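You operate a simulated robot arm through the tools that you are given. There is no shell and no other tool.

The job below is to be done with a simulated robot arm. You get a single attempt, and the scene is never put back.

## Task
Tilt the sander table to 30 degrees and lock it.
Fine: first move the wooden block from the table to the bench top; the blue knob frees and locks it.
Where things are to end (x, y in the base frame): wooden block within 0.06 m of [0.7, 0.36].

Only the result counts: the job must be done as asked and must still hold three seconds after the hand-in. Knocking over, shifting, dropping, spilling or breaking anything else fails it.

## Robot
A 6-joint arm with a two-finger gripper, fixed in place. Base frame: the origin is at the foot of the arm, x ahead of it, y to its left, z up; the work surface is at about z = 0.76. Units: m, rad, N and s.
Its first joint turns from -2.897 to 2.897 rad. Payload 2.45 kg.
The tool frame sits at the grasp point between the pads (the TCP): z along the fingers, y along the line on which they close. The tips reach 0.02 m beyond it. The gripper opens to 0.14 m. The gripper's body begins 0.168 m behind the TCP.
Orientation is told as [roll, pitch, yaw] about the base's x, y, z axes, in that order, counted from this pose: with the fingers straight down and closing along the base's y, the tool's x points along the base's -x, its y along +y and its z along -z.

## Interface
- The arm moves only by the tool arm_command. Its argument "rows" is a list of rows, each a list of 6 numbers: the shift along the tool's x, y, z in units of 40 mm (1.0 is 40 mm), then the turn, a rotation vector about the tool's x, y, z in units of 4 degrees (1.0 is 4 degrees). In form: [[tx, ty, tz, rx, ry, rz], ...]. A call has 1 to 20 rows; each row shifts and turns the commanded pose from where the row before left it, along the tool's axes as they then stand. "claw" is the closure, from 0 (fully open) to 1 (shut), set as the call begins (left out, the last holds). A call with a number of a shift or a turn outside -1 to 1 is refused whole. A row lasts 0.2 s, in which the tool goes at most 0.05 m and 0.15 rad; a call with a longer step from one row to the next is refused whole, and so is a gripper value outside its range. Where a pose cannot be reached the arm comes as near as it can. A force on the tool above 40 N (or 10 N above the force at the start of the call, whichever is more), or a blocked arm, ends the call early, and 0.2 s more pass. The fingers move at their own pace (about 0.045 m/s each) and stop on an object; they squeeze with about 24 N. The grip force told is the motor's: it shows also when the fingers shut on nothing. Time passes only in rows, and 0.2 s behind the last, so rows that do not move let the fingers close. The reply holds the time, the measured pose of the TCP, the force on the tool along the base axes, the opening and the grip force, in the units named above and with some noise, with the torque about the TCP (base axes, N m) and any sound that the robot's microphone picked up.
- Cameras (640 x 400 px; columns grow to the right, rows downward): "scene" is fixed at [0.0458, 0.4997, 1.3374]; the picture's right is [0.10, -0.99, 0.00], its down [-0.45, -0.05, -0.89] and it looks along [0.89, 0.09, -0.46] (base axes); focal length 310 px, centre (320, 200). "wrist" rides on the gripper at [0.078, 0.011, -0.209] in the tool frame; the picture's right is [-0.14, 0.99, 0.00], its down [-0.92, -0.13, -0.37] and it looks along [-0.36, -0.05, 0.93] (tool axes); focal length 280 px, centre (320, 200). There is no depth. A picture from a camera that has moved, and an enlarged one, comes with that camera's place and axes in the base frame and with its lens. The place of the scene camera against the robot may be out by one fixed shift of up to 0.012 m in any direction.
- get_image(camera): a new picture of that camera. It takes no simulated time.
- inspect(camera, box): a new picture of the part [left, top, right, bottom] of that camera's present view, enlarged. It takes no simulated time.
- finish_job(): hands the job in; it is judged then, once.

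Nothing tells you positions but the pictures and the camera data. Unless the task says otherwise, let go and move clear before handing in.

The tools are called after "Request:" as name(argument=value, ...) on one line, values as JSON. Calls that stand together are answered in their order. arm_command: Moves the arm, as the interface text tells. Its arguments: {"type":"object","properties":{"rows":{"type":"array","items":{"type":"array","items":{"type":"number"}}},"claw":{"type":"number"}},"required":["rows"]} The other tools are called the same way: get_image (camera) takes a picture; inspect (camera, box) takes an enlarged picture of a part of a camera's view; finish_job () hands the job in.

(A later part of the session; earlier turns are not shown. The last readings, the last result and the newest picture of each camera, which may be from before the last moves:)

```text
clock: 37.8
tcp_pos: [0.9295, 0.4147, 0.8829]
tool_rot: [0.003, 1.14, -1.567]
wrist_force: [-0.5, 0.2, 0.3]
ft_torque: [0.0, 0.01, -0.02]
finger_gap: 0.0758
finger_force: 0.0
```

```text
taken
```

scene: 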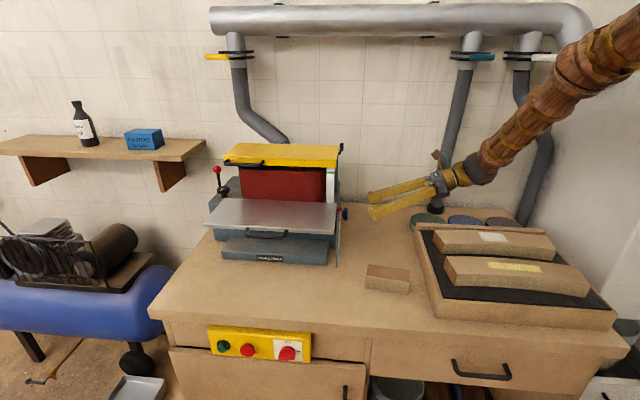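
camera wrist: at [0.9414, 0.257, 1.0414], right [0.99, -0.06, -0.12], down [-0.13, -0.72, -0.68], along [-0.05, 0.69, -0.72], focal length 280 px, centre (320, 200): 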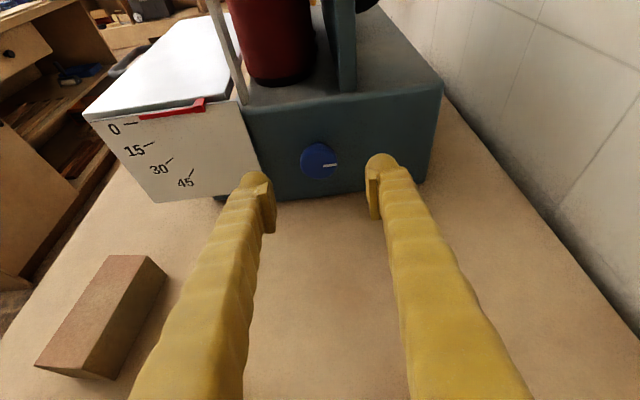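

The knob lines up between the fingers. I'll advance part of the way and check again.

Request:
arm_command(rows=[[0.05, 0, 0.6, 0, 0, 0], [0.05, 0, 0.6, 0, 0, 0], [0, 0, 0.5, 0, 0, 0], [0, 0, 0, 0, 0, 0]])

Request:
inspect(camera="wrist", box=[220, 80, 420, 240])

Request:
inspect(camera="scene", box=[300, 170, 440, 280])

```text
clock: 38.8
tcp_pos: [0.9309, 0.477, 0.8605]
tool_rot: [0.003, 1.141, -1.569]
wrist_force: [0.4, -1.1, 1.3]
ft_torque: [-0.02, -0.01, 0.02]
finger_gap: 0.0755
finger_force: 0.1
```

```text
2.50 times, centred on (320, 160) of wrist
camera zoom: at [0.9416, 0.3188, 1.018], right [0.99, -0.06, -0.12], down [-0.13, -0.72, -0.68], along [-0.05, 0.69, -0.72], focal length 701 px, centre (320, 300)
```

zoom: 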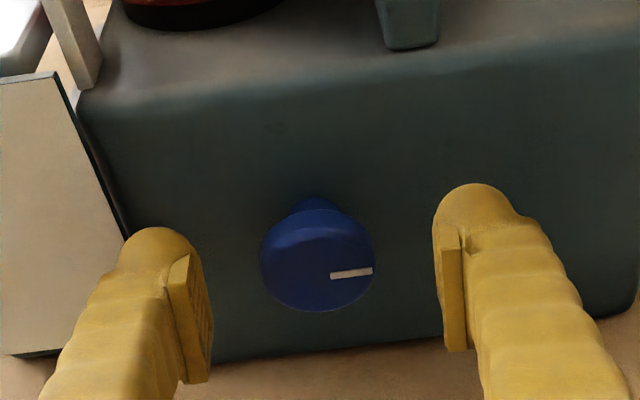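

```text
3.64 times, centred on (370, 225) of scene
camera zoom: at [0.0458, 0.4997, 1.3374], right [0.1, -0.99, 0.0], down [-0.45, -0.05, -0.89], along [0.89, 0.09, -0.46], focal length 1126 px, centre (138, 109)
```

zoom: 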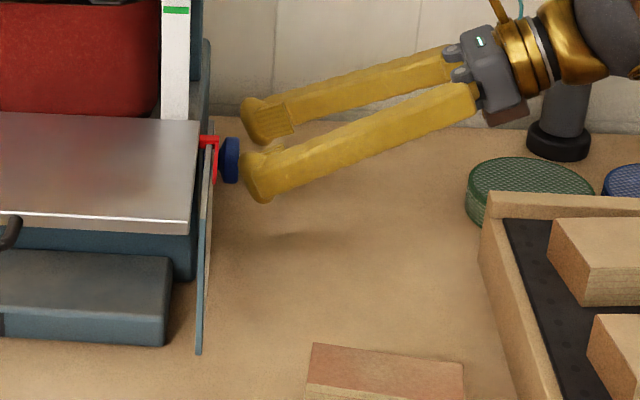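

The knob is centred between the fingers. I'll narrow the opening a little, advance the last 3 cm over the knob, and close on it.

Request:
arm_command(rows=[[0, 0, 0, 0, 0, 0], [0, 0, 0.3, 0, 0, 0], [0, 0, 0.3, 0, 0, 0], [0, 0, 0.22, 0, 0, 0], [0, 0, 0, 0, 0, 0]], claw=0.57)

Request:
inspect(camera="wrist", box=[220, 80, 420, 240])

Request:
inspect(camera="scene", box=[310, 180, 390, 250])

```text
clock: 40.0
tcp_pos: [0.9288, 0.5078, 0.8474]
tool_rot: [0.003, 1.14, -1.568]
wrist_force: [-5.0, -7.8, 2.7]
ft_torque: [0.1, -0.02, 0.08]
finger_gap: 0.0605
finger_force: 0.1
```

```text
2.50 times, centred on (320, 160) of wrist
camera zoom: at [0.9399, 0.3493, 1.0054], right [0.99, -0.06, -0.12], down [-0.13, -0.72, -0.68], along [-0.05, 0.69, -0.72], focal length 701 px, centre (320, 300)
```

zoom: 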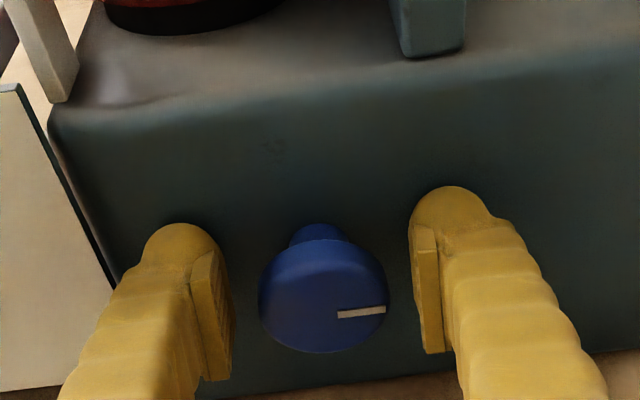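

```text
5.71 times, centred on (350, 215) of scene
camera zoom: at [0.0458, 0.4997, 1.3374], right [0.1, -0.99, 0.0], down [-0.45, -0.05, -0.89], along [0.89, 0.09, -0.46], focal length 1770 px, centre (149, 114)
```

zoom: 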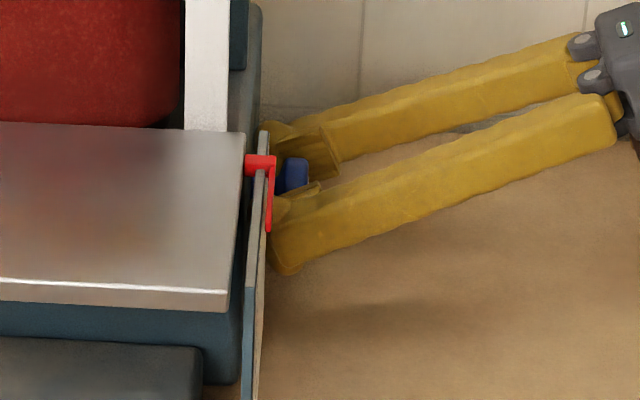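

The reading shows a light touch on the housing, so I'll back off about 4 mm and then close on the knob.

Request:
arm_command(rows=[[0, 0, -0.1, 0, 0, 0], [0, 0, 0, 0, 0, 0]])

Request:
arm_command(rows=[[0, 0, 0, 0, 0, 0], [0, 0, 0, 0, 0, 0], [0, 0, 0, 0, 0, 0], [0, 0, 0, 0, 0, 0]], claw=1)

Request:
inspect(camera="wrist", box=[220, 80, 420, 240])

```text
clock: 40.6
tcp_pos: [0.9292, 0.5034, 0.8493]
tool_rot: [0.004, 1.14, -1.568]
wrist_force: [0.4, 0.1, -0.2]
ft_torque: [0.0, 0.03, -0.01]
finger_gap: 0.0603
finger_force: 0.1
```

```text
clock: 41.6
tcp_pos: [0.9301, 0.5037, 0.8492]
tool_rot: [0.004, 1.138, -1.567]
wrist_force: [-1.0, -0.7, -0.1]
ft_torque: [0.03, -0.01, 0.01]
finger_gap: 0.0392
finger_force: 45.0
```

```text
2.50 times, centred on (320, 160) of wrist
camera zoom: at [0.9407, 0.3455, 1.007], right [0.99, -0.06, -0.12], down [-0.13, -0.72, -0.68], along [-0.05, 0.69, -0.72], focal length 701 px, centre (320, 300)
```

zoom: 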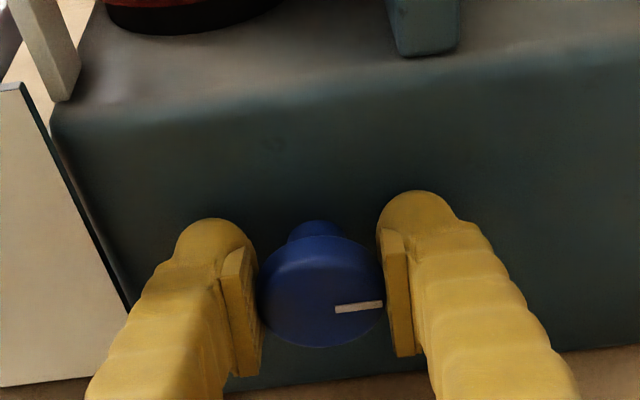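

The knob is gripped at a 39 mm gap. I'll turn it 20° counter-clockwise about its own axis and watch the force and torque.

Request:
arm_command(rows=[[0, 0, 0, -0.418, 0, -0.908], [0, 0, 0, -0.418, 0, -0.908], [0, 0, 0, -0.418, 0, -0.908], [0, 0, 0, -0.418, 0, -0.908], [0, 0, 0, -0.418, 0, -0.908], [0, 0, 0, 0, 0, 0]])

Request:
get_image(camera="wrist")

Request:
get_image(camera="scene")

```text
clock: 43.0
tcp_pos: [0.9286, 0.5044, 0.8493]
tool_rot: [0.716, 1.023, -0.93]
wrist_force: [-31.1, -5.9, -11.0]
ft_torque: [0.14, 0.15, 0.27]
finger_gap: 0.0391
finger_force: 45.0
```

```text
taken
camera wrist: at [0.885, 0.3459, 1.0008], right [0.97, -0.06, 0.22], down [0.11, -0.72, -0.68], along [0.2, 0.69, -0.69], focal length 280 px, centre (320, 200)
```

wrist: 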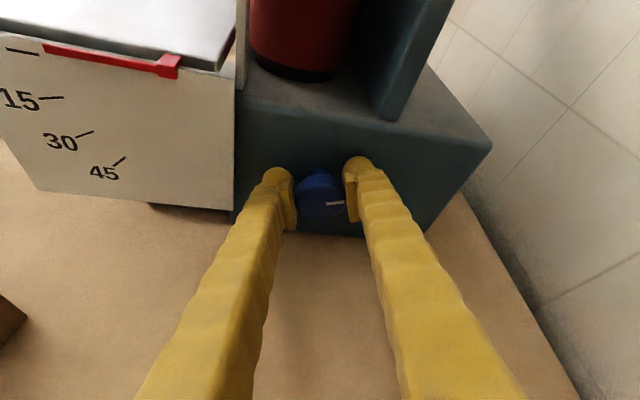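

```text
taken
```

scene: 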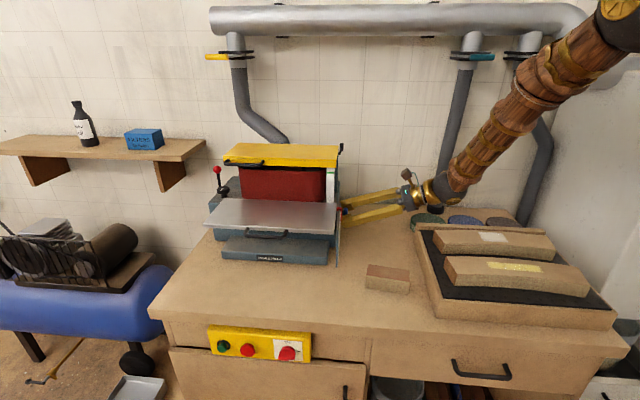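

Request:
inspect(camera="wrist", box=[260, 140, 380, 240])

Request:
inspect(camera="scene", box=[310, 180, 390, 250])

```text
4.00 times, centred on (320, 190) of wrist
camera zoom: at [0.885, 0.3459, 1.0008], right [0.97, -0.06, 0.22], down [0.11, -0.72, -0.68], along [0.2, 0.69, -0.69], focal length 1122 px, centre (320, 240)
```

zoom: 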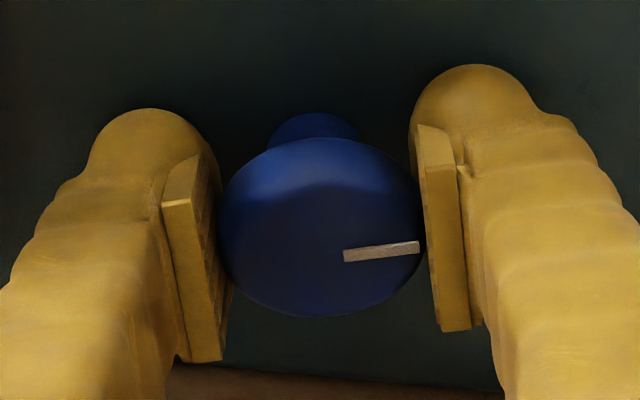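

```text
5.71 times, centred on (350, 215) of scene
camera zoom: at [0.0458, 0.4997, 1.3374], right [0.1, -0.99, 0.0], down [-0.45, -0.05, -0.89], along [0.89, 0.09, -0.46], focal length 1770 px, centre (149, 114)
```

zoom: 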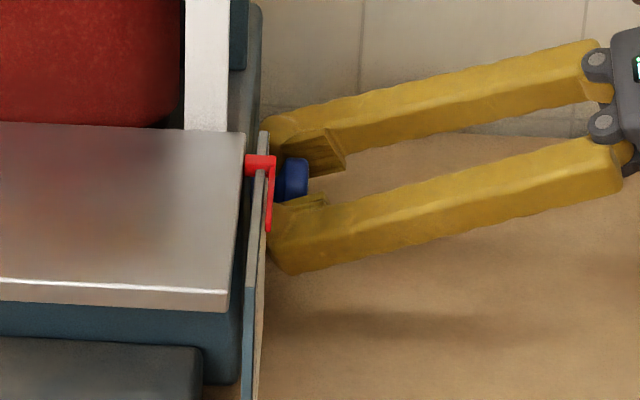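

The knob turned with the gripper, though a sideways load of about 31 N along the closing line has built up. I'll shift about 2 mm to relieve it before turning further.

Request:
arm_command(rows=[[0, -0.05, 0, 0, 0, 0], [0, 0, 0, 0, 0, 0]])

```text
clock: 43.6
tcp_pos: [0.929, 0.5048, 0.8488]
tool_rot: [0.718, 1.024, -0.931]
wrist_force: [-12.4, 5.9, -15.4]
ft_torque: [0.03, 0.06, -0.08]
finger_gap: 0.0387
finger_force: 45.2
```

Request:
arm_command(rows=[[-0.035, -0.035, 0.015, 0, 0, 0], [0, 0, 0, 0, 0, 0]])

```text
clock: 44.2
tcp_pos: [0.9296, 0.504, 0.8492]
tool_rot: [0.721, 1.024, -0.928]
wrist_force: [14.9, 23.8, 1.6]
ft_torque: [0.18, -0.08, -0.12]
finger_gap: 0.0389
finger_force: 45.0
```

Request:
arm_command(rows=[[0.007, -0.007, 0.015, 0, 0, 0], [0, 0, 0, 0, 0, 0]])

Request:
arm_command(rows=[[0, 0, 0, -0.418, 0, -0.908], [0, 0, 0, -0.418, 0, -0.908], [0, 0, 0, 0, 0, 0]])

```text
clock: 44.8
tcp_pos: [0.9296, 0.5042, 0.8483]
tool_rot: [0.72, 1.023, -0.927]
wrist_force: [2.9, 3.7, -2.1]
ft_torque: [0.04, -0.01, 0.11]
finger_gap: 0.0385
finger_force: 45.0
stopped in row 2: the force on the tool passed its limit at 42 N (the readings are from after the stop); the commanded pose is now the measured one
```

```text
clock: 45.6
tcp_pos: [0.9279, 0.5048, 0.8482]
tool_rot: [0.908, 0.929, -0.772]
wrist_force: [-4.7, 10.2, -3.1]
ft_torque: [0.09, 0.03, 0.02]
finger_gap: 0.0387
finger_force: 44.8
```

The load is relieved and the knob has turned about 28°. I'll continue in small steps.

Request:
arm_command(rows=[[0, 0, 0, -0.418, 0, -0.908], [0, 0, 0, -0.418, 0, -0.908], [0, 0, 0, -0.418, 0, -0.908], [0, 0, 0, 0, 0, 0]])

Request:
inspect(camera="wrist", box=[260, 140, 380, 240])

Request:
inspect(camera="scene", box=[190, 140, 390, 280])

```text
clock: 46.6
tcp_pos: [0.9277, 0.5044, 0.8482]
tool_rot: [1.11, 0.768, -0.621]
wrist_force: [-33.7, -3.2, -8.3]
ft_torque: [-0.05, 0.08, 0.35]
finger_gap: 0.0384
finger_force: 44.6
```

```text
4.00 times, centred on (320, 190) of wrist
camera zoom: at [0.834, 0.3463, 0.9754], right [0.84, -0.06, 0.54], down [0.34, -0.72, -0.6], along [0.43, 0.69, -0.58], focal length 1122 px, centre (320, 240)
```

zoom: 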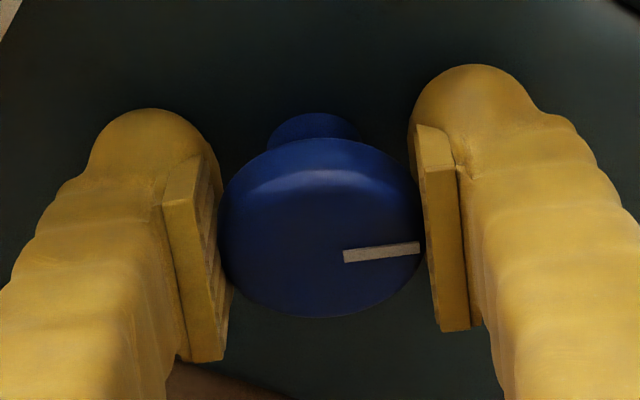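

```text
2.86 times, centred on (290, 210) of scene
camera zoom: at [0.0458, 0.4997, 1.3374], right [0.1, -0.99, 0.0], down [-0.45, -0.05, -0.89], along [0.89, 0.09, -0.46], focal length 885 px, centre (406, 171)
```

zoom: 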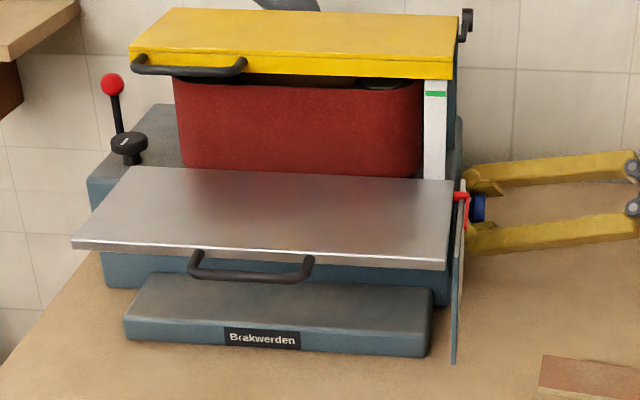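

Request:
arm_command(rows=[[0.012, -0.03, -0.005, 0, 0, 0], [0, 0, 0, -0.418, 0, -0.908], [0.004, -0.008, 0, -0.418, 0, -0.908], [0.004, -0.008, 0, -0.418, 0, -0.908], [0, 0, 0, 0, 0, 0]])

```text
clock: 47.8
tcp_pos: [0.9267, 0.5048, 0.8475]
tool_rot: [1.255, 0.591, -0.531]
wrist_force: [-0.1, 1.7, -26.7]
ft_torque: [-0.36, 0.09, -0.23]
finger_gap: 0.0382
finger_force: 45.0
```

Request:
arm_command(rows=[[-0.014, -0.02, 0.006, 0, 0, 0], [0, 0, 0, -0.418, 0, -0.908], [0.0, -0.004, 0, -0.418, 0, -0.908], [0.0, -0.004, 0, -0.418, 0, -0.908], [0, 0, 0, 0, 0, 0]])

Request:
get_image(camera="wrist")

Request:
get_image(camera="scene")

```text
clock: 49.0
tcp_pos: [0.9264, 0.5048, 0.8475]
tool_rot: [1.371, 0.407, -0.476]
wrist_force: [16.4, 16.4, -20.9]
ft_torque: [0.17, 0.01, -0.05]
finger_gap: 0.0385
finger_force: 45.2
```

```text
taken
camera wrist: at [0.7887, 0.3466, 0.9247], right [0.54, -0.06, 0.84], down [0.56, -0.72, -0.41], along [0.63, 0.69, -0.36], focal length 280 px, centre (320, 200)
```

wrist: 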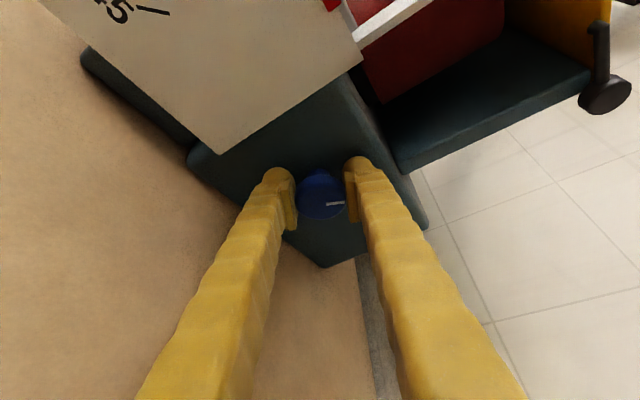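

```text
taken
```

scene: 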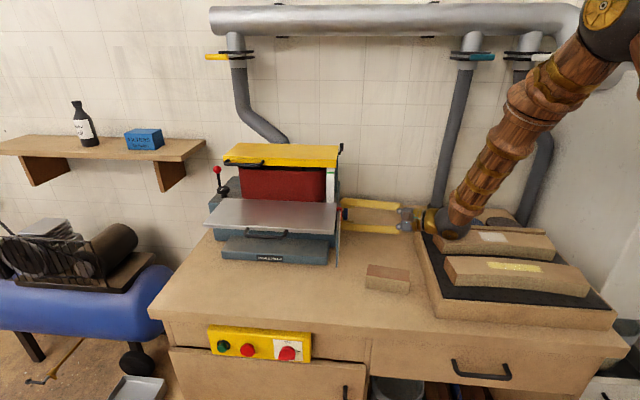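

Request:
inspect(camera="scene", box=[370, 170, 530, 280])

```text
3.64 times, centred on (450, 225) of scene
camera zoom: at [0.0458, 0.4997, 1.3374], right [0.1, -0.99, 0.0], down [-0.45, -0.05, -0.89], along [0.89, 0.09, -0.46], focal length 1126 px, centre (-153, 109)
```

zoom: 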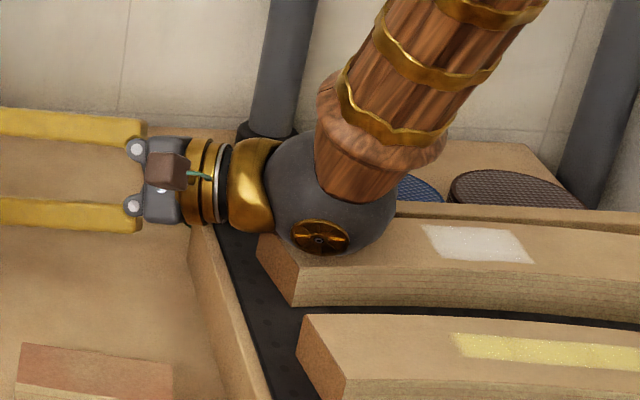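

The knob has turned about 64° with no hard stop, but the wrist is now only about 1 cm above a block in the tray. I'll release, swing the tool back upright around the knob, and regrip to turn further.

Request:
arm_command(rows=[[0, 0, 0, 0, 0, 0], [0, 0, 0, 0, 0, 0], [0, 0, 0, 0, 0, 0]], claw=0.57)

Request:
arm_command(rows=[[0, 0, 0, 0.418, 0, 0.908], [0, 0, 0, 0.418, 0, 0.908], [0, 0, 0, 0.418, 0, 0.908], [0, 0, 0, 0.418, 0, 0.908], [0, 0, 0, 0.418, 0, 0.908], [0, 0, 0, 0.418, 0, 0.908], [0, 0, 0, 0.418, 0, 0.908], [0, 0, 0, 0.418, 0, 0.908], [0, 0, 0, 0.418, 0, 0.908], [0, 0, 0, 0.418, 0, 0.908], [0, 0, 0, 0.418, 0, 0.908], [0, 0, 0, 0.418, 0, 0.908], [0, 0, 0, 0.418, 0, 0.908], [0, 0, 0, 0.418, 0, 0.908], [0, 0, 0, 0.418, 0, 0.908], [0, 0, 0, 0.418, 0, 0.908], [0, 0, 0, 0, 0, 0]])

Request:
get_image(camera="wrist")

Request:
inspect(camera="scene", box=[190, 140, 390, 280])

```text
clock: 49.8
tcp_pos: [0.9272, 0.5038, 0.8465]
tool_rot: [1.37, 0.409, -0.476]
wrist_force: [-0.4, -0.1, 0.4]
ft_torque: [-0.02, 0.0, 0.0]
finger_gap: 0.0604
finger_force: 0.0
```

```text
clock: 53.4
tcp_pos: [0.9265, 0.5043, 0.8469]
tool_rot: [0.006, 1.139, -1.568]
wrist_force: [0.6, 0.2, -0.7]
ft_torque: [0.03, 0.01, 0.0]
finger_gap: 0.0603
finger_force: 0.0
```

```text
taken
camera wrist: at [0.9363, 0.3458, 1.0046], right [0.99, -0.06, -0.12], down [-0.13, -0.72, -0.68], along [-0.05, 0.69, -0.72], focal length 280 px, centre (320, 200)
```

wrist: 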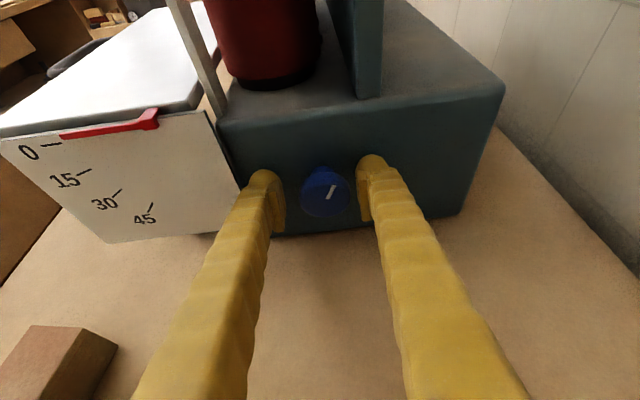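

```text
2.86 times, centred on (290, 210) of scene
camera zoom: at [0.0458, 0.4997, 1.3374], right [0.1, -0.99, 0.0], down [-0.45, -0.05, -0.89], along [0.89, 0.09, -0.46], focal length 885 px, centre (406, 171)
```

zoom: 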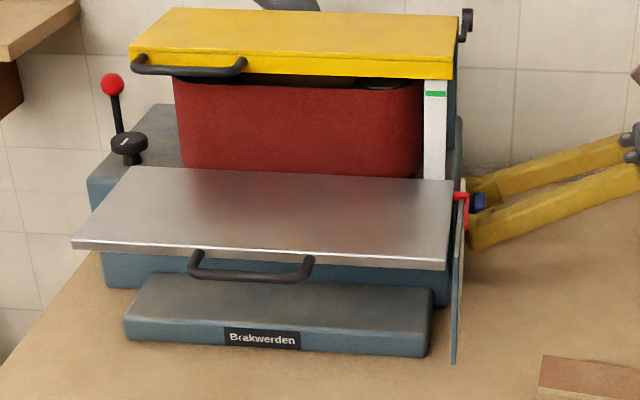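

The mark now points about 60° up, so the knob does turn, and the table is still level. I'll grip again and keep turning counter-clockwise.

Request:
arm_command(rows=[[0, 0, 0, 0, 0, 0], [0, 0, 0, 0, 0, 0], [0, 0, 0, 0, 0, 0], [0, 0, 0, 0, 0, 0]], claw=1)

Request:
arm_command(rows=[[0, 0, 0, -0.418, 0, -0.908], [0, 0, 0, -0.418, 0, -0.908], [0, 0, 0, -0.418, 0, -0.908], [0, 0, 0, 0, 0, 0]])

Request:
inspect(camera="wrist", box=[260, 140, 380, 240])

```text
clock: 54.1
tcp_pos: [0.93, 0.5029, 0.8473]
tool_rot: [0.012, 1.141, -1.565]
wrist_force: [18.5, 5.0, -5.6]
ft_torque: [-0.22, -0.07, -0.04]
finger_gap: 0.0398
finger_force: 24.5
stopped in row 3: the force on the tool passed its limit at 44 N (the readings are from after the stop); the commanded pose is now the measured one
```

```text
clock: 55.1
tcp_pos: [0.9299, 0.503, 0.8477]
tool_rot: [0.48, 1.091, -1.143]
wrist_force: [30.3, 0.8, -16.3]
ft_torque: [-0.51, -0.05, -0.23]
finger_gap: 0.0397
finger_force: 44.9
```

```text
4.00 times, centred on (320, 190) of wrist
camera zoom: at [0.9051, 0.3451, 1.0039], right [0.99, -0.06, 0.09], down [0.02, -0.72, -0.69], along [0.11, 0.69, -0.71], focal length 1122 px, centre (320, 240)
```

zoom: 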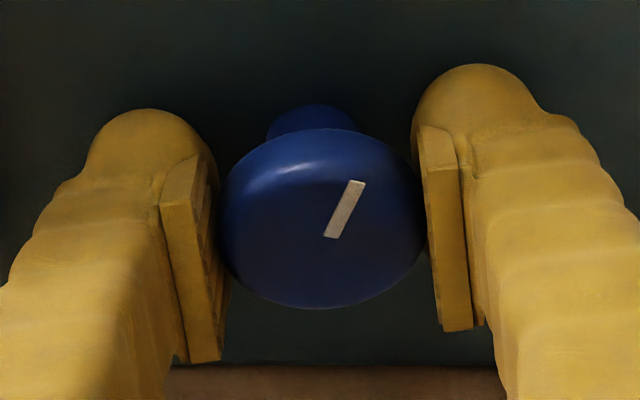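

Request:
arm_command(rows=[[-0.01, 0.005, 0, -0.418, 0, -0.908], [0, 0, 0, -0.418, 0, -0.908], [0, 0, 0, -0.418, 0, -0.908], [0, 0, 0, 0, 0, 0]])

Request:
inspect(camera="wrist", box=[260, 140, 380, 240])

```text
clock: 56.1
tcp_pos: [0.9283, 0.5028, 0.8467]
tool_rot: [0.824, 0.978, -0.846]
wrist_force: [11.0, -13.9, -5.4]
ft_torque: [0.01, -0.03, -0.05]
finger_gap: 0.0399
finger_force: 44.8
```

```text
4.00 times, centred on (320, 190) of wrist
camera zoom: at [0.8727, 0.345, 0.9955], right [0.95, -0.06, 0.29], down [0.16, -0.72, -0.67], along [0.25, 0.69, -0.68], focal length 1122 px, centre (320, 240)
```

zoom: 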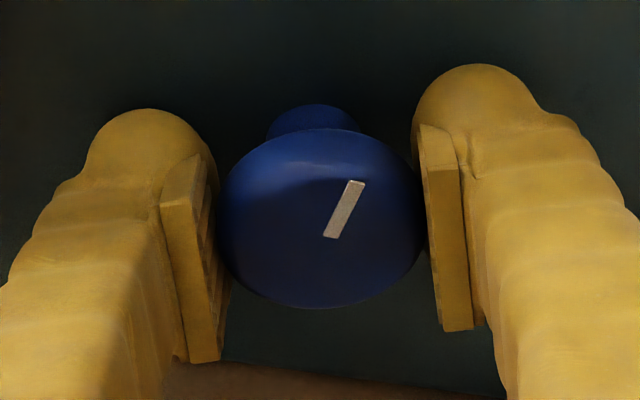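

Request:
arm_command(rows=[[0, -0.01, 0.01, -0.418, 0, -0.908], [0, -0.01, 0, -0.418, 0, -0.908], [0, -0.01, 0, -0.418, 0, -0.908], [0, 0, 0, 0, 0, 0]])

Request:
arm_command(rows=[[0, -0.01, 0, -0.418, 0, -0.908], [0, -0.01, 0, -0.418, 0, -0.908], [0, -0.01, 0, -0.418, 0, -0.908], [0, 0, 0, 0, 0, 0]])

Request:
inspect(camera="wrist", box=[260, 140, 380, 240])

Request:
get_image(camera="scene")

```text
clock: 57.1
tcp_pos: [0.9286, 0.5044, 0.8477]
tool_rot: [1.057, 0.824, -0.665]
wrist_force: [26.8, 15.9, -1.1]
ft_torque: [0.2, 0.59, -0.12]
finger_gap: 0.0385
finger_force: 45.3
```

```text
clock: 58.2
tcp_pos: [0.9282, 0.5013, 0.846]
tool_rot: [1.219, 0.648, -0.555]
wrist_force: [0.8, -4.0, 2.2]
ft_torque: [0.12, 0.53, 0.34]
finger_gap: 0.0395
finger_force: 45.4
stopped in row 4: the force on the tool passed its limit at 42 N (the readings are from after the stop); the commanded pose is now the measured one
```

```text
4.00 times, centred on (320, 190) of wrist
camera zoom: at [0.8153, 0.345, 0.9591], right [0.75, -0.06, 0.66], down [0.42, -0.72, -0.55], along [0.51, 0.69, -0.51], focal length 1122 px, centre (320, 240)
```

zoom: 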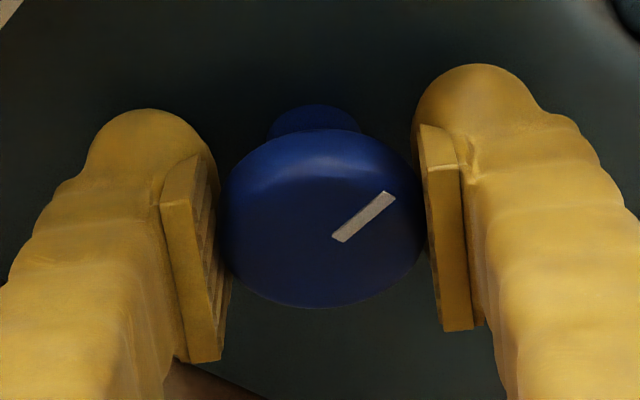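

```text
taken
```

scene: 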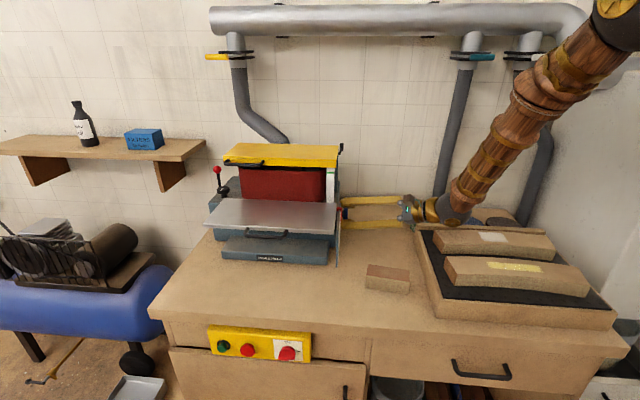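

The knob reached a stop with its mark pointing roughly straight up, about a quarter turn, which should be "free". I'll release it, swing back upright and retreat, then check the table.

Request:
arm_command(rows=[[0, 0, 0, 0, 0, 0], [0, 0, 0, 0, 0, 0], [0, 0, 0, 0, 0, 0]], claw=0.57)

Request:
arm_command(rows=[[0, 0, -0.1, 0.418, 0, 0.908], [0, 0, -0.1, 0.418, 0, 0.908], [0, 0, -0.2, 0.418, 0, 0.908], [0, 0, -0.3, 0.418, 0, 0.908], [0, 0, -0.4, 0.418, 0, 0.908], [0, 0, -0.4, 0.418, 0, 0.908], [0, 0, -0.4, 0.418, 0, 0.908], [0, 0, -0.4, 0.418, 0, 0.908], [0, 0, -0.4, 0.418, 0, 0.908], [0, 0, -0.4, 0.418, 0, 0.908], [0, 0, -0.4, 0.418, 0, 0.908], [0, 0, -0.4, 0.418, 0, 0.908], [0, 0, 0, 0, 0, 0]])

Request:
get_image(camera="wrist")

Request:
get_image(camera="scene")

```text
clock: 59.0
tcp_pos: [0.9281, 0.5019, 0.8462]
tool_rot: [1.218, 0.647, -0.558]
wrist_force: [0.8, 0.1, -0.2]
ft_torque: [0.0, 0.0, -0.01]
finger_gap: 0.0603
finger_force: 0.1
```

```text
clock: 61.8
tcp_pos: [0.9024, 0.3613, 0.9047]
tool_rot: [0.019, 1.141, -1.56]
wrist_force: [0.0, -0.9, 0.3]
ft_torque: [0.03, 0.0, 0.01]
finger_gap: 0.0602
finger_force: 0.1
```

```text
taken
camera wrist: at [0.9102, 0.2022, 1.063], right [0.99, -0.06, -0.12], down [-0.13, -0.72, -0.68], along [-0.04, 0.69, -0.72], focal length 280 px, centre (320, 200)
```

wrist: 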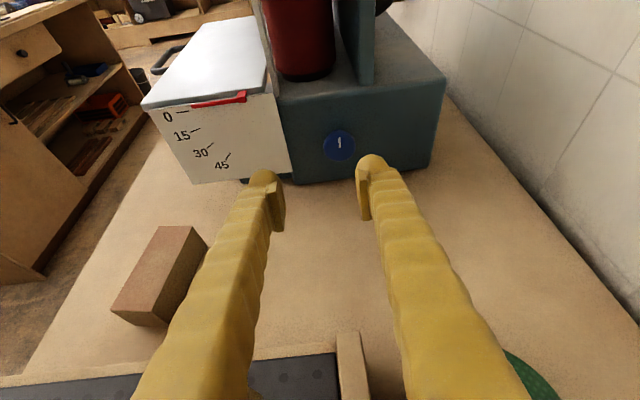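

```text
taken
```

scene: 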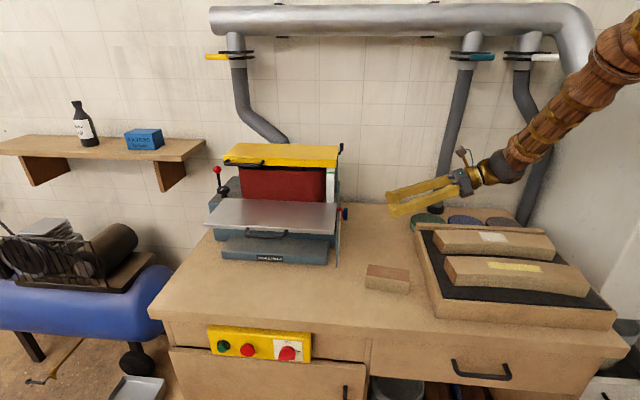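

The knob's mark now points straight up and the table is still level, held by friction. I'll move clear, point the closed gripper down, and go above the front of the table to press it down.

Request:
arm_command(rows=[[0.735, 0, -0.797, 0, 0, 0], [0.735, 0, -0.797, 0, 0, 0], [0.735, 0, -0.797, 0, 0, 0], [0, -0.9, 0, 0, 0, 0], [0, -0.9, 0, 0, 0, 0], [0, -0.9, 0, 0, 0, 0], [0, -0.9, 0, 0, 0, 0], [0, -0.9, 0, 0, 0, 0], [0, 0, 0, 0, 0, 0]], claw=1)

Request:
arm_command(rows=[[0, 0, 0, 0, -0.96, 0], [0, 0, 0, 0, -0.96, 0], [0, 0, 0, 0, -0.96, 0], [0, 0, 0, 0, -0.96, 0], [0, 0, 0, 0, -0.96, 0], [0, 0, 0, 0, -0.96, 0], [0, 0, 0, 0, -0.96, 0], [0, 0, 0, 0, -0.96, 0], [0, 0, 0, 0, -0.96, 0], [0, 0, 0, 0, -0.96, 0], [0, 0, 0, 0, -0.96, 0], [0, 0, 0, 0, -0.96, 0], [0, 0, 0, 0, -0.96, 0], [0, 0, 0, 0, -0.96, 0], [0, 0, 0, 0, -0.96, 0], [0, 0, 0, 0, -0.96, 0], [0, 0, 0, 0, -0.96, 0], [0, 0, 0, 0, 0, 0]])

Request:
get_image(camera="scene")

```text
clock: 63.8
tcp_pos: [0.7191, 0.313, 1.0249]
tool_rot: [0.022, 1.141, -1.56]
wrist_force: [0.3, -0.6, -0.4]
ft_torque: [0.02, 0.02, -0.01]
finger_gap: 0.0
finger_force: 23.9
```

```text
clock: 67.6
tcp_pos: [0.7203, 0.3127, 1.0237]
tool_rot: [0.009, 0.003, -1.579]
wrist_force: [-0.3, -0.2, 0.4]
ft_torque: [-0.03, -0.01, -0.01]
finger_gap: 0.0003
finger_force: 24.9
```

```text
taken
```

scene: 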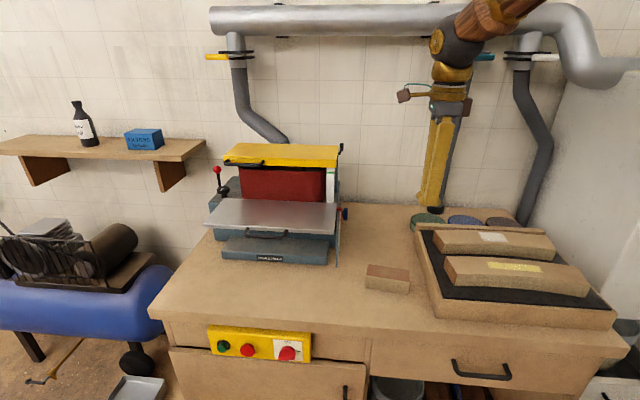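

The tool is vertical again and clear. I'll move over the front part of the table near y = 0.62.

Request:
arm_command(rows=[[0.96, 0, 0, 0, 0, 0], [0.96, 0, 0, 0, 0, 0], [0.96, 0, 0, 0, 0, 0], [0.96, 0, 0, 0, 0, 0], [0.96, 0, 0, 0, 0, 0], [0.96, 0, 0, 0, 0, 0], [0.96, 0, 0, 0, 0, 0], [0.96, 0, 0, 0, 0, 0], [0, 0, 0.8, 0, 0, 0], [0, 0, 0, 0, 0, 0]])

Request:
get_image(camera="wrist")

Request:
inspect(camera="scene", box=[190, 100, 390, 280])

```text
clock: 69.8
tcp_pos: [0.723, 0.6207, 0.9921]
tool_rot: [0.009, 0.002, -1.578]
wrist_force: [0.3, 0.3, 0.1]
ft_torque: [0.01, 0.03, 0.03]
finger_gap: 0.0001
finger_force: 24.1
```

```text
taken
camera wrist: at [0.7327, 0.698, 1.2014], right [0.99, -0.15, 0.01], down [-0.14, -0.92, 0.37], along [-0.05, -0.36, -0.93], focal length 280 px, centre (320, 200)
```

wrist: 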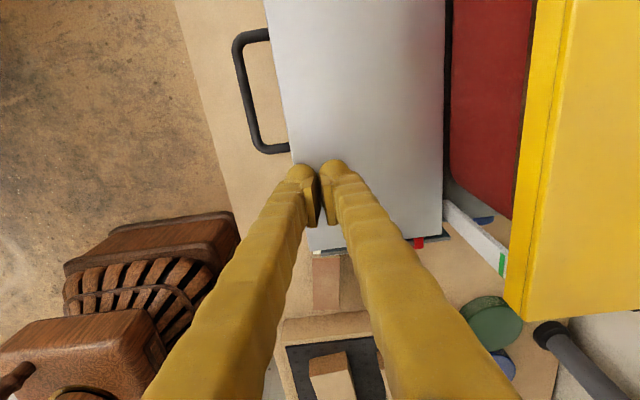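

```text
2.22 times, centred on (290, 190) of scene
camera zoom: at [0.0458, 0.4997, 1.3374], right [0.1, -0.99, 0.0], down [-0.45, -0.05, -0.89], along [0.89, 0.09, -0.46], focal length 688 px, centre (387, 222)
```

zoom: 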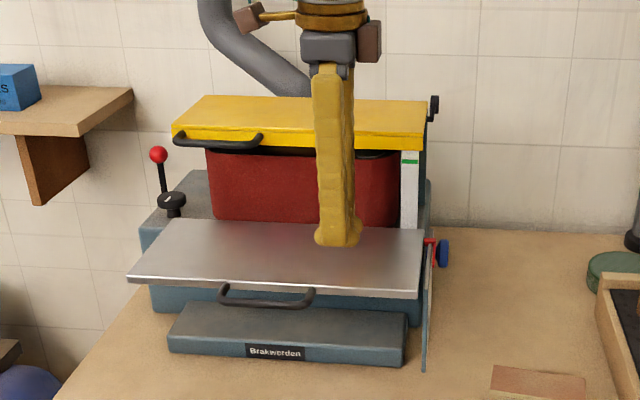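

The fingertips are over the table's front strip. I'll descend until contact.

Request:
arm_command(rows=[[0, 0, 0.6, 0, 0, 0], [0, 0, 0.5, 0, 0, 0], [0, 0, 0, 0, 0, 0]])

Request:
arm_command(rows=[[0, 0, 0.15, 0, 0, 0], [0, 0, 0.15, 0, 0, 0], [0, 0, 0.15, 0, 0, 0], [0, 0, 0, 0, 0, 0]])

Request:
inspect(camera="scene", box=[190, 100, 390, 280])

```text
clock: 70.6
tcp_pos: [0.7246, 0.6204, 0.9481]
tool_rot: [0.01, 0.001, -1.579]
wrist_force: [-0.4, 0.7, -0.3]
ft_torque: [0.0, 0.01, 0.0]
finger_gap: 0.0
finger_force: 24.0
```

```text
clock: 71.6
tcp_pos: [0.7234, 0.6196, 0.9306]
tool_rot: [0.01, -0.001, -1.578]
wrist_force: [-1.9, 0.7, 0.7]
ft_torque: [-0.03, -0.05, 0.03]
finger_gap: 0.0003
finger_force: 23.9
```

```text
2.22 times, centred on (290, 190) of scene
camera zoom: at [0.0458, 0.4997, 1.3374], right [0.1, -0.99, 0.0], down [-0.45, -0.05, -0.89], along [0.89, 0.09, -0.46], focal length 688 px, centre (387, 222)
```

zoom: 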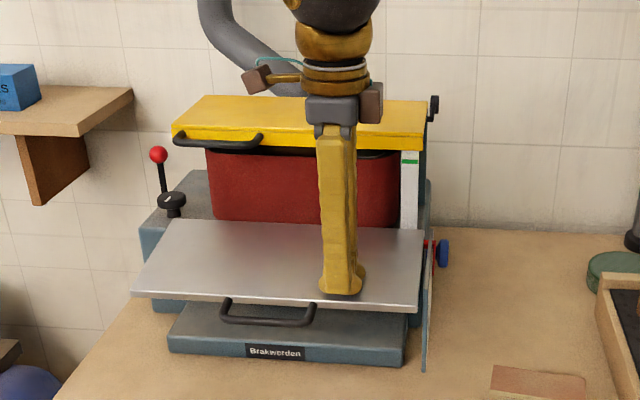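

The table yields with very little force. I'll raise the tool slightly to see whether it stays put or creeps.

Request:
arm_command(rows=[[0, 0, -0.3, 0, 0, 0], [0, 0, 0, 0, 0, 0], [0, 0, 0, 0, 0, 0], [0, 0, 0, 0, 0, 0], [0, 0, 0, 0, 0, 0]])

Request:
inspect(camera="scene", box=[190, 100, 390, 280])

```text
clock: 72.8
tcp_pos: [0.723, 0.6185, 0.9413]
tool_rot: [0.009, 0.001, -1.577]
wrist_force: [0.0, 0.4, 0.4]
ft_torque: [-0.02, 0.0, -0.01]
finger_gap: 0.0
finger_force: 23.9
```

```text
2.22 times, centred on (290, 190) of scene
camera zoom: at [0.0458, 0.4997, 1.3374], right [0.1, -0.99, 0.0], down [-0.45, -0.05, -0.89], along [0.89, 0.09, -0.46], focal length 688 px, centre (387, 222)
```

zoom: 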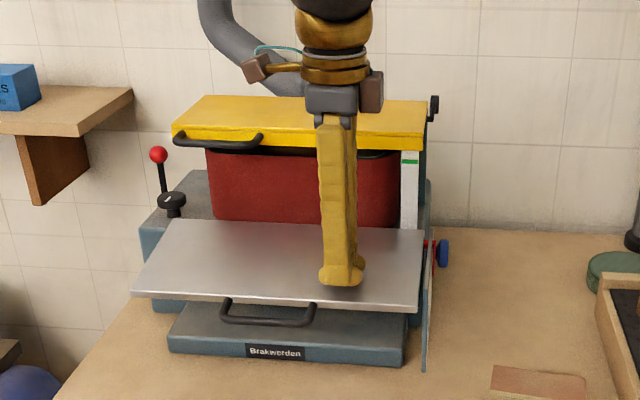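

The table holds where I leave it, now at roughly 5°. I'll press on slowly to about 25° and then look at the scale.

Request:
arm_command(rows=[[0, 0, 0.12, 0, 0, 0], [0, 0, 0.12, 0, 0, 0], [0, 0, 0.12, 0, 0, 0], [0, 0, 0.12, 0, 0, 0], [0, 0, 0.12, 0, 0, 0], [0, 0, 0.12, 0, 0, 0], [0, 0, 0.12, 0, 0, 0], [0, 0, 0.12, 0, 0, 0], [0, 0, 0.12, 0, 0, 0], [0, 0, 0.12, 0, 0, 0], [0, 0, 0.1, 0, 0, 0], [0, 0, 0.1, 0, 0, 0], [0, 0, 0, 0, 0, 0]])

Request:
inspect(camera="scene", box=[190, 100, 390, 280])

```text
clock: 75.6
tcp_pos: [0.725, 0.6206, 0.8872]
tool_rot: [0.009, 0.001, -1.578]
wrist_force: [-0.8, -0.3, 0.1]
ft_torque: [0.0, 0.03, -0.01]
finger_gap: 0.0
finger_force: 24.3
```

```text
2.22 times, centred on (290, 190) of scene
camera zoom: at [0.0458, 0.4997, 1.3374], right [0.1, -0.99, 0.0], down [-0.45, -0.05, -0.89], along [0.89, 0.09, -0.46], focal length 688 px, centre (387, 222)
```

zoom: 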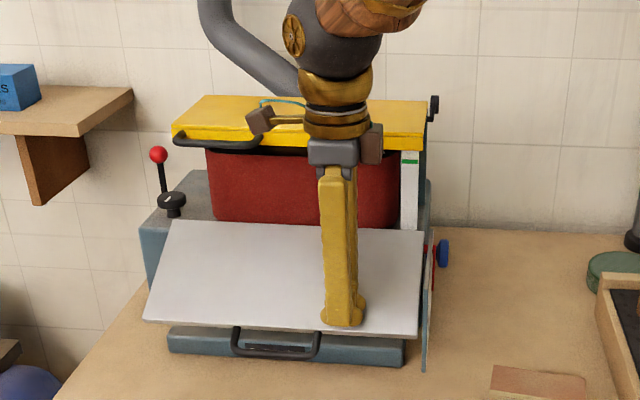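

The table is tilted now. I'll lift off, back away to the right, and look at the scale.

Request:
arm_command(rows=[[0, 0, -0.9, 0, 0, 0], [0, 0, -0.9, 0, 0, 0], [0, 0, -0.9, 0, 0, 0], [0, 0, -0.9, 0, 0, 0], [-0.95, 0, 0, 0, 0, 0], [-0.95, 0, 0, 0, 0, 0], [-0.95, 0, 0, 0, 0, 0], [-0.95, 0, 0, 0, 0, 0], [-0.95, 0, 0, 0, 0, 0], [-0.95, 0, 0, 0, 0, 0], [-0.95, 0, 0, 0, 0, 0], [-0.95, 0, 0, 0, 0, 0], [0, 0, 0, 0, 0, 0]])

Request:
arm_command(rows=[[0, 0, 0, 0, 1, 0], [0, 0, 0, 0, 1, 0], [0, 0, 0, 0, 1, 0], [0, 0, 0, 0, 1, 0], [0, 0, 0, 0, 1, 0], [0, 0, 0, 0, 1, 0], [0, 0, 0, 0, 1, 0], [0, 0, 0, 0, 1, 0], [0, 0, 0, 0, 1, 0], [0, 0, 0, 0, 1, 0], [0, 0, 0, 0, 1, 0], [0, 0, 0, 0, 1, 0], [0, 0, 0, 0, 1, 0], [0, 0, 0, 0, 1, 0], [0, 0, 0, 0, 1, 0], [0, 0, 0, 0, 1, 0], [0, 0, 0, 0, 0.3, 0], [0, 0, 0, 0, 0, 0]])

Request:
get_image(camera="wrist")

Request:
get_image(camera="scene")

```text
clock: 78.4
tcp_pos: [0.7189, 0.3137, 1.031]
tool_rot: [0.009, 0.003, -1.578]
wrist_force: [0.6, 0.4, -0.1]
ft_torque: [-0.02, 0.03, 0.03]
finger_gap: 0.0002
finger_force: 23.7
```

```text
clock: 82.2
tcp_pos: [0.7207, 0.3144, 1.0286]
tool_rot: [0.019, 1.137, -1.561]
wrist_force: [1.0, -0.2, 1.0]
ft_torque: [0.02, 0.02, 0.01]
finger_gap: 0.0002
finger_force: 24.4
```

```text
taken
camera wrist: at [0.7286, 0.157, 1.1873], right [0.99, -0.07, -0.12], down [-0.13, -0.72, -0.68], along [-0.04, 0.69, -0.72], focal length 280 px, centre (320, 200)
```

wrist: 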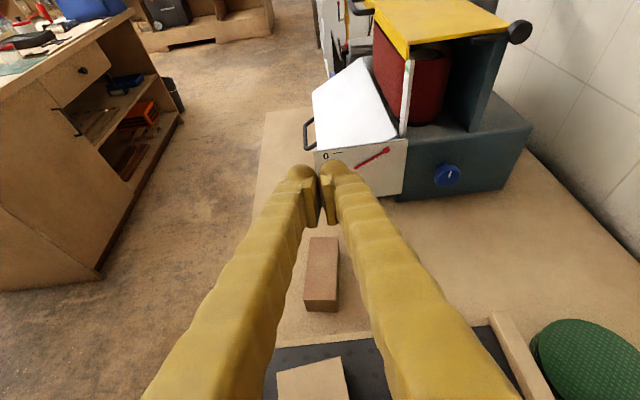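

```text
taken
```

scene: 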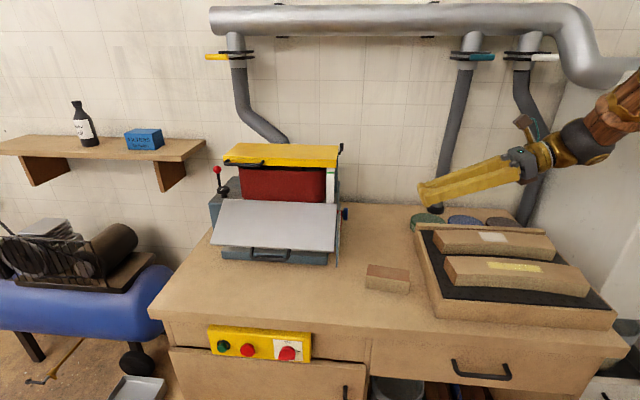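

The fingers hide the ticks, so I'll shift toward +x for a clear view.

Request:
arm_command(rows=[[0, 0.9, 0, 0, 0, 0], [0, 0.9, 0, 0, 0, 0], [0, 0.9, 0, 0, 0, 0], [0, 0.9, 0, 0, 0, 0], [0, 0, 0, 0, 0, 0]])

Request:
inspect(camera="wrist", box=[200, 110, 420, 230])

Request:
inspect(camera="wrist", box=[225, 135, 305, 195])

```text
clock: 83.4
tcp_pos: [0.8654, 0.3153, 1.032]
tool_rot: [0.021, 1.139, -1.562]
wrist_force: [-0.7, -0.8, -0.3]
ft_torque: [0.0, -0.01, -0.01]
finger_gap: 0.0
finger_force: 24.1
```

```text
2.91 times, centred on (310, 170) of wrist
camera zoom: at [0.8734, 0.156, 1.1892], right [0.99, -0.07, -0.12], down [-0.13, -0.72, -0.68], along [-0.04, 0.69, -0.72], focal length 816 px, centre (349, 287)
```

zoom: 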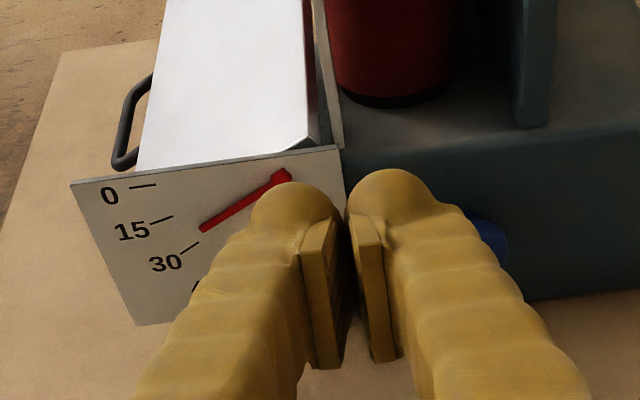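

```text
6.67 times, centred on (265, 165) of wrist
camera zoom: at [0.8734, 0.156, 1.1892], right [0.99, -0.07, -0.12], down [-0.13, -0.72, -0.68], along [-0.04, 0.69, -0.72], focal length 1869 px, centre (687, 433)
```

zoom: 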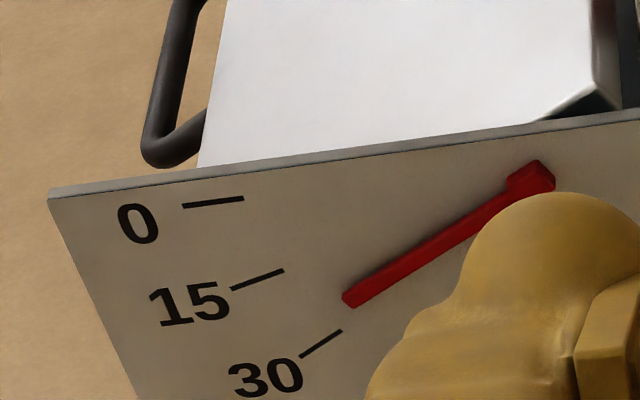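

The pointer sits a bit above the 30 tick; I estimate about 28°. I'll move to a flatter view of the plate to measure it better.

Request:
arm_command(rows=[[-0.6, 0.3, 0.3, 0, 0, 0], [-0.6, 0.3, 0.3, 0, 0, 0], [-0.6, 0.3, 0, 0, 0, 0], [0, 0, 0, 0, 1, 0], [0, 0, 0, 0, 1, 0], [0, 0, 0, 0, 1, 0], [0, 0, 0, 0, 1, 0], [0, 0, 0, 0, 0, 0]])

Request:
get_image(camera="wrist")

Request:
inspect(camera="scene", box=[300, 100, 640, 320])

```text
clock: 85.2
tcp_pos: [0.9006, 0.3052, 0.9566]
tool_rot: [0.054, 1.417, -1.525]
wrist_force: [-0.8, -0.1, -0.3]
ft_torque: [0.01, 0.02, -0.03]
finger_gap: 0.0
finger_force: 23.6
```

```text
taken
camera wrist: at [0.9099, 0.1093, 1.0647], right [0.99, -0.03, -0.13], down [-0.12, -0.5, -0.86], along [-0.04, 0.86, -0.5], focal length 280 px, centre (320, 200)
```

wrist: 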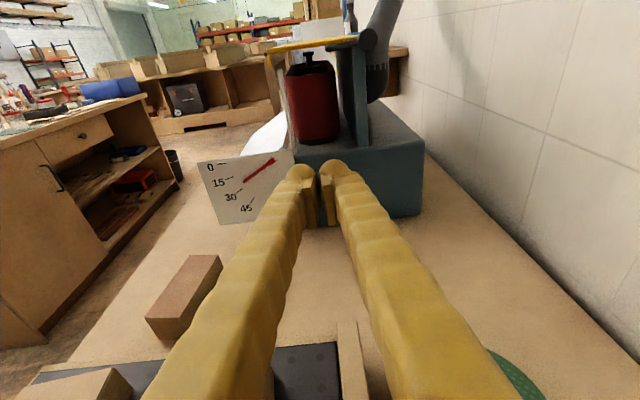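

```text
1.82 times, centred on (470, 210) of scene
camera zoom: at [0.0458, 0.4997, 1.3374], right [0.1, -0.99, 0.0], down [-0.45, -0.05, -0.89], along [0.89, 0.09, -0.46], focal length 563 px, centre (47, 182)
```

zoom: 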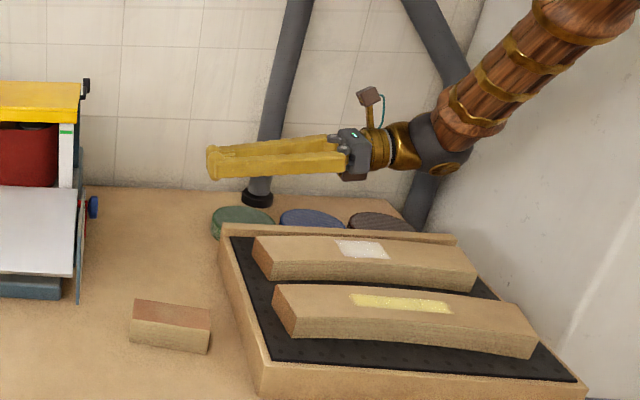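

Request:
inspect(camera="wrist", box=[190, 140, 310, 230])

Request:
inspect(camera="wrist", box=[200, 150, 285, 215])

```text
4.44 times, centred on (250, 185) of wrist
camera zoom: at [0.9099, 0.1093, 1.0647], right [0.99, -0.03, -0.13], down [-0.12, -0.5, -0.86], along [-0.04, 0.86, -0.5], focal length 1246 px, centre (631, 267)
```

zoom: 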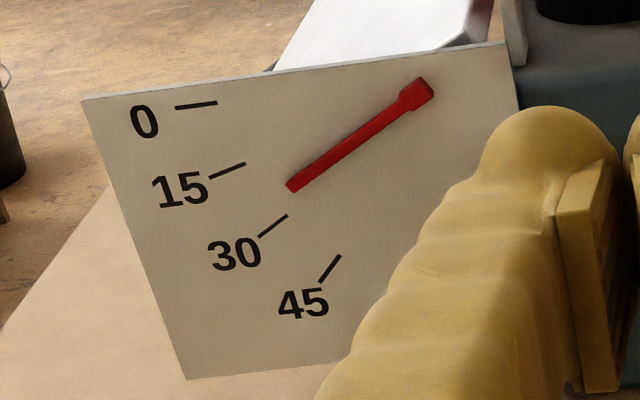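

```text
6.15 times, centred on (242, 182) of wrist
camera zoom: at [0.9099, 0.1093, 1.0647], right [0.99, -0.03, -0.13], down [-0.12, -0.5, -0.86], along [-0.04, 0.86, -0.5], focal length 1726 px, centre (797, 308)
```

zoom: 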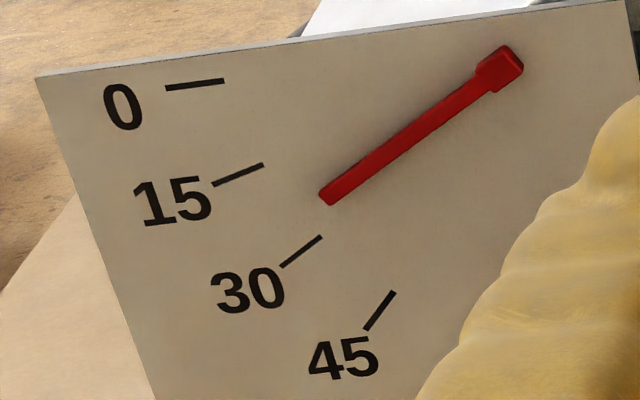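

Measuring against the ticks, the pointer's direction is about 28.5°, so about 1.5° more is needed. I'll go back over the table front and press roughly 3.5 mm further.

Request:
arm_command(rows=[[0, 0, 0, 0, -1, 0], [0, 0, 0, 0, -1, 0], [0, 0, 0, 0, -1, 0], [0, 0, 0, 0, -1, 0], [0.34, -0.9, -0.157, 0, 0, 0], [0.34, -0.9, -0.157, 0, 0, 0], [0.34, -0.9, -0.157, 0, 0, 0], [0.34, -0.9, -0.157, 0, 0, 0], [0.34, -0.8, -0.157, 0, 0, 0], [0, 0, 0, 0, 0, 0]])

Request:
arm_command(rows=[[0, 0, 0, 0, -1, 0], [0, 0, 0, 0, -1, 0], [0, 0, 0, 0, -1, 0], [0, 0, 0, 0, -1, 0], [0, 0, 0, 0, -1, 0], [0, 0, 0, 0, -1, 0], [0, 0, 0, 0, -1, 0], [0, 0, 0, 0, -1, 0], [0, 0, 0, 0, -1, 0], [0, 0, 0, 0, -1, 0], [0, 0, 0, 0, -1, 0], [0, 0, 0, 0, -1, 0], [0, 0, 0, 0, -1, 0], [0, 0, 0, 0, -1, 0], [0, 0, 0, 0, -1, 0], [0, 0, 0, 0, -1, 0], [0, 0, 0, 0, -0.3, 0], [0, 0, 0, 0, 0, 0]])

```text
clock: 87.4
tcp_pos: [0.7244, 0.306, 1.0312]
tool_rot: [0.017, 1.14, -1.56]
wrist_force: [-0.2, 0.3, 0.0]
ft_torque: [0.02, -0.03, 0.05]
finger_gap: 0.0
finger_force: 24.8
```

```text
clock: 91.2
tcp_pos: [0.7249, 0.3064, 1.0297]
tool_rot: [0.009, 0.004, -1.577]
wrist_force: [0.4, 0.0, -0.6]
ft_torque: [0.02, 0.0, 0.01]
finger_gap: 0.0
finger_force: 23.8
```

Request:
arm_command(rows=[[0.98, 0, 0, 0, 0, 0], [0.98, 0, 0, 0, 0, 0], [0.98, 0, 0, 0, 0, 0], [0.98, 0, 0, 0, 0, 0], [0.98, 0, 0, 0, 0, 0], [0.98, 0, 0, 0, 0, 0], [0.98, 0, 0, 0, 0, 0], [0.98, 0, 0, 0, 0, 0], [0, 0, 0.9, 0, 0, 0], [0, 0, 0.9, 0, 0, 0], [0, 0, 0.9, 0, 0, 0], [0, 0, 0.5, 0, 0, 0], [0, 0, 0, 0, 0, 0]])

```text
clock: 94.0
tcp_pos: [0.7292, 0.6229, 0.9015]
tool_rot: [0.008, 0.002, -1.577]
wrist_force: [-0.4, 0.3, -0.6]
ft_torque: [-0.01, 0.03, 0.0]
finger_gap: 0.0001
finger_force: 24.1
```

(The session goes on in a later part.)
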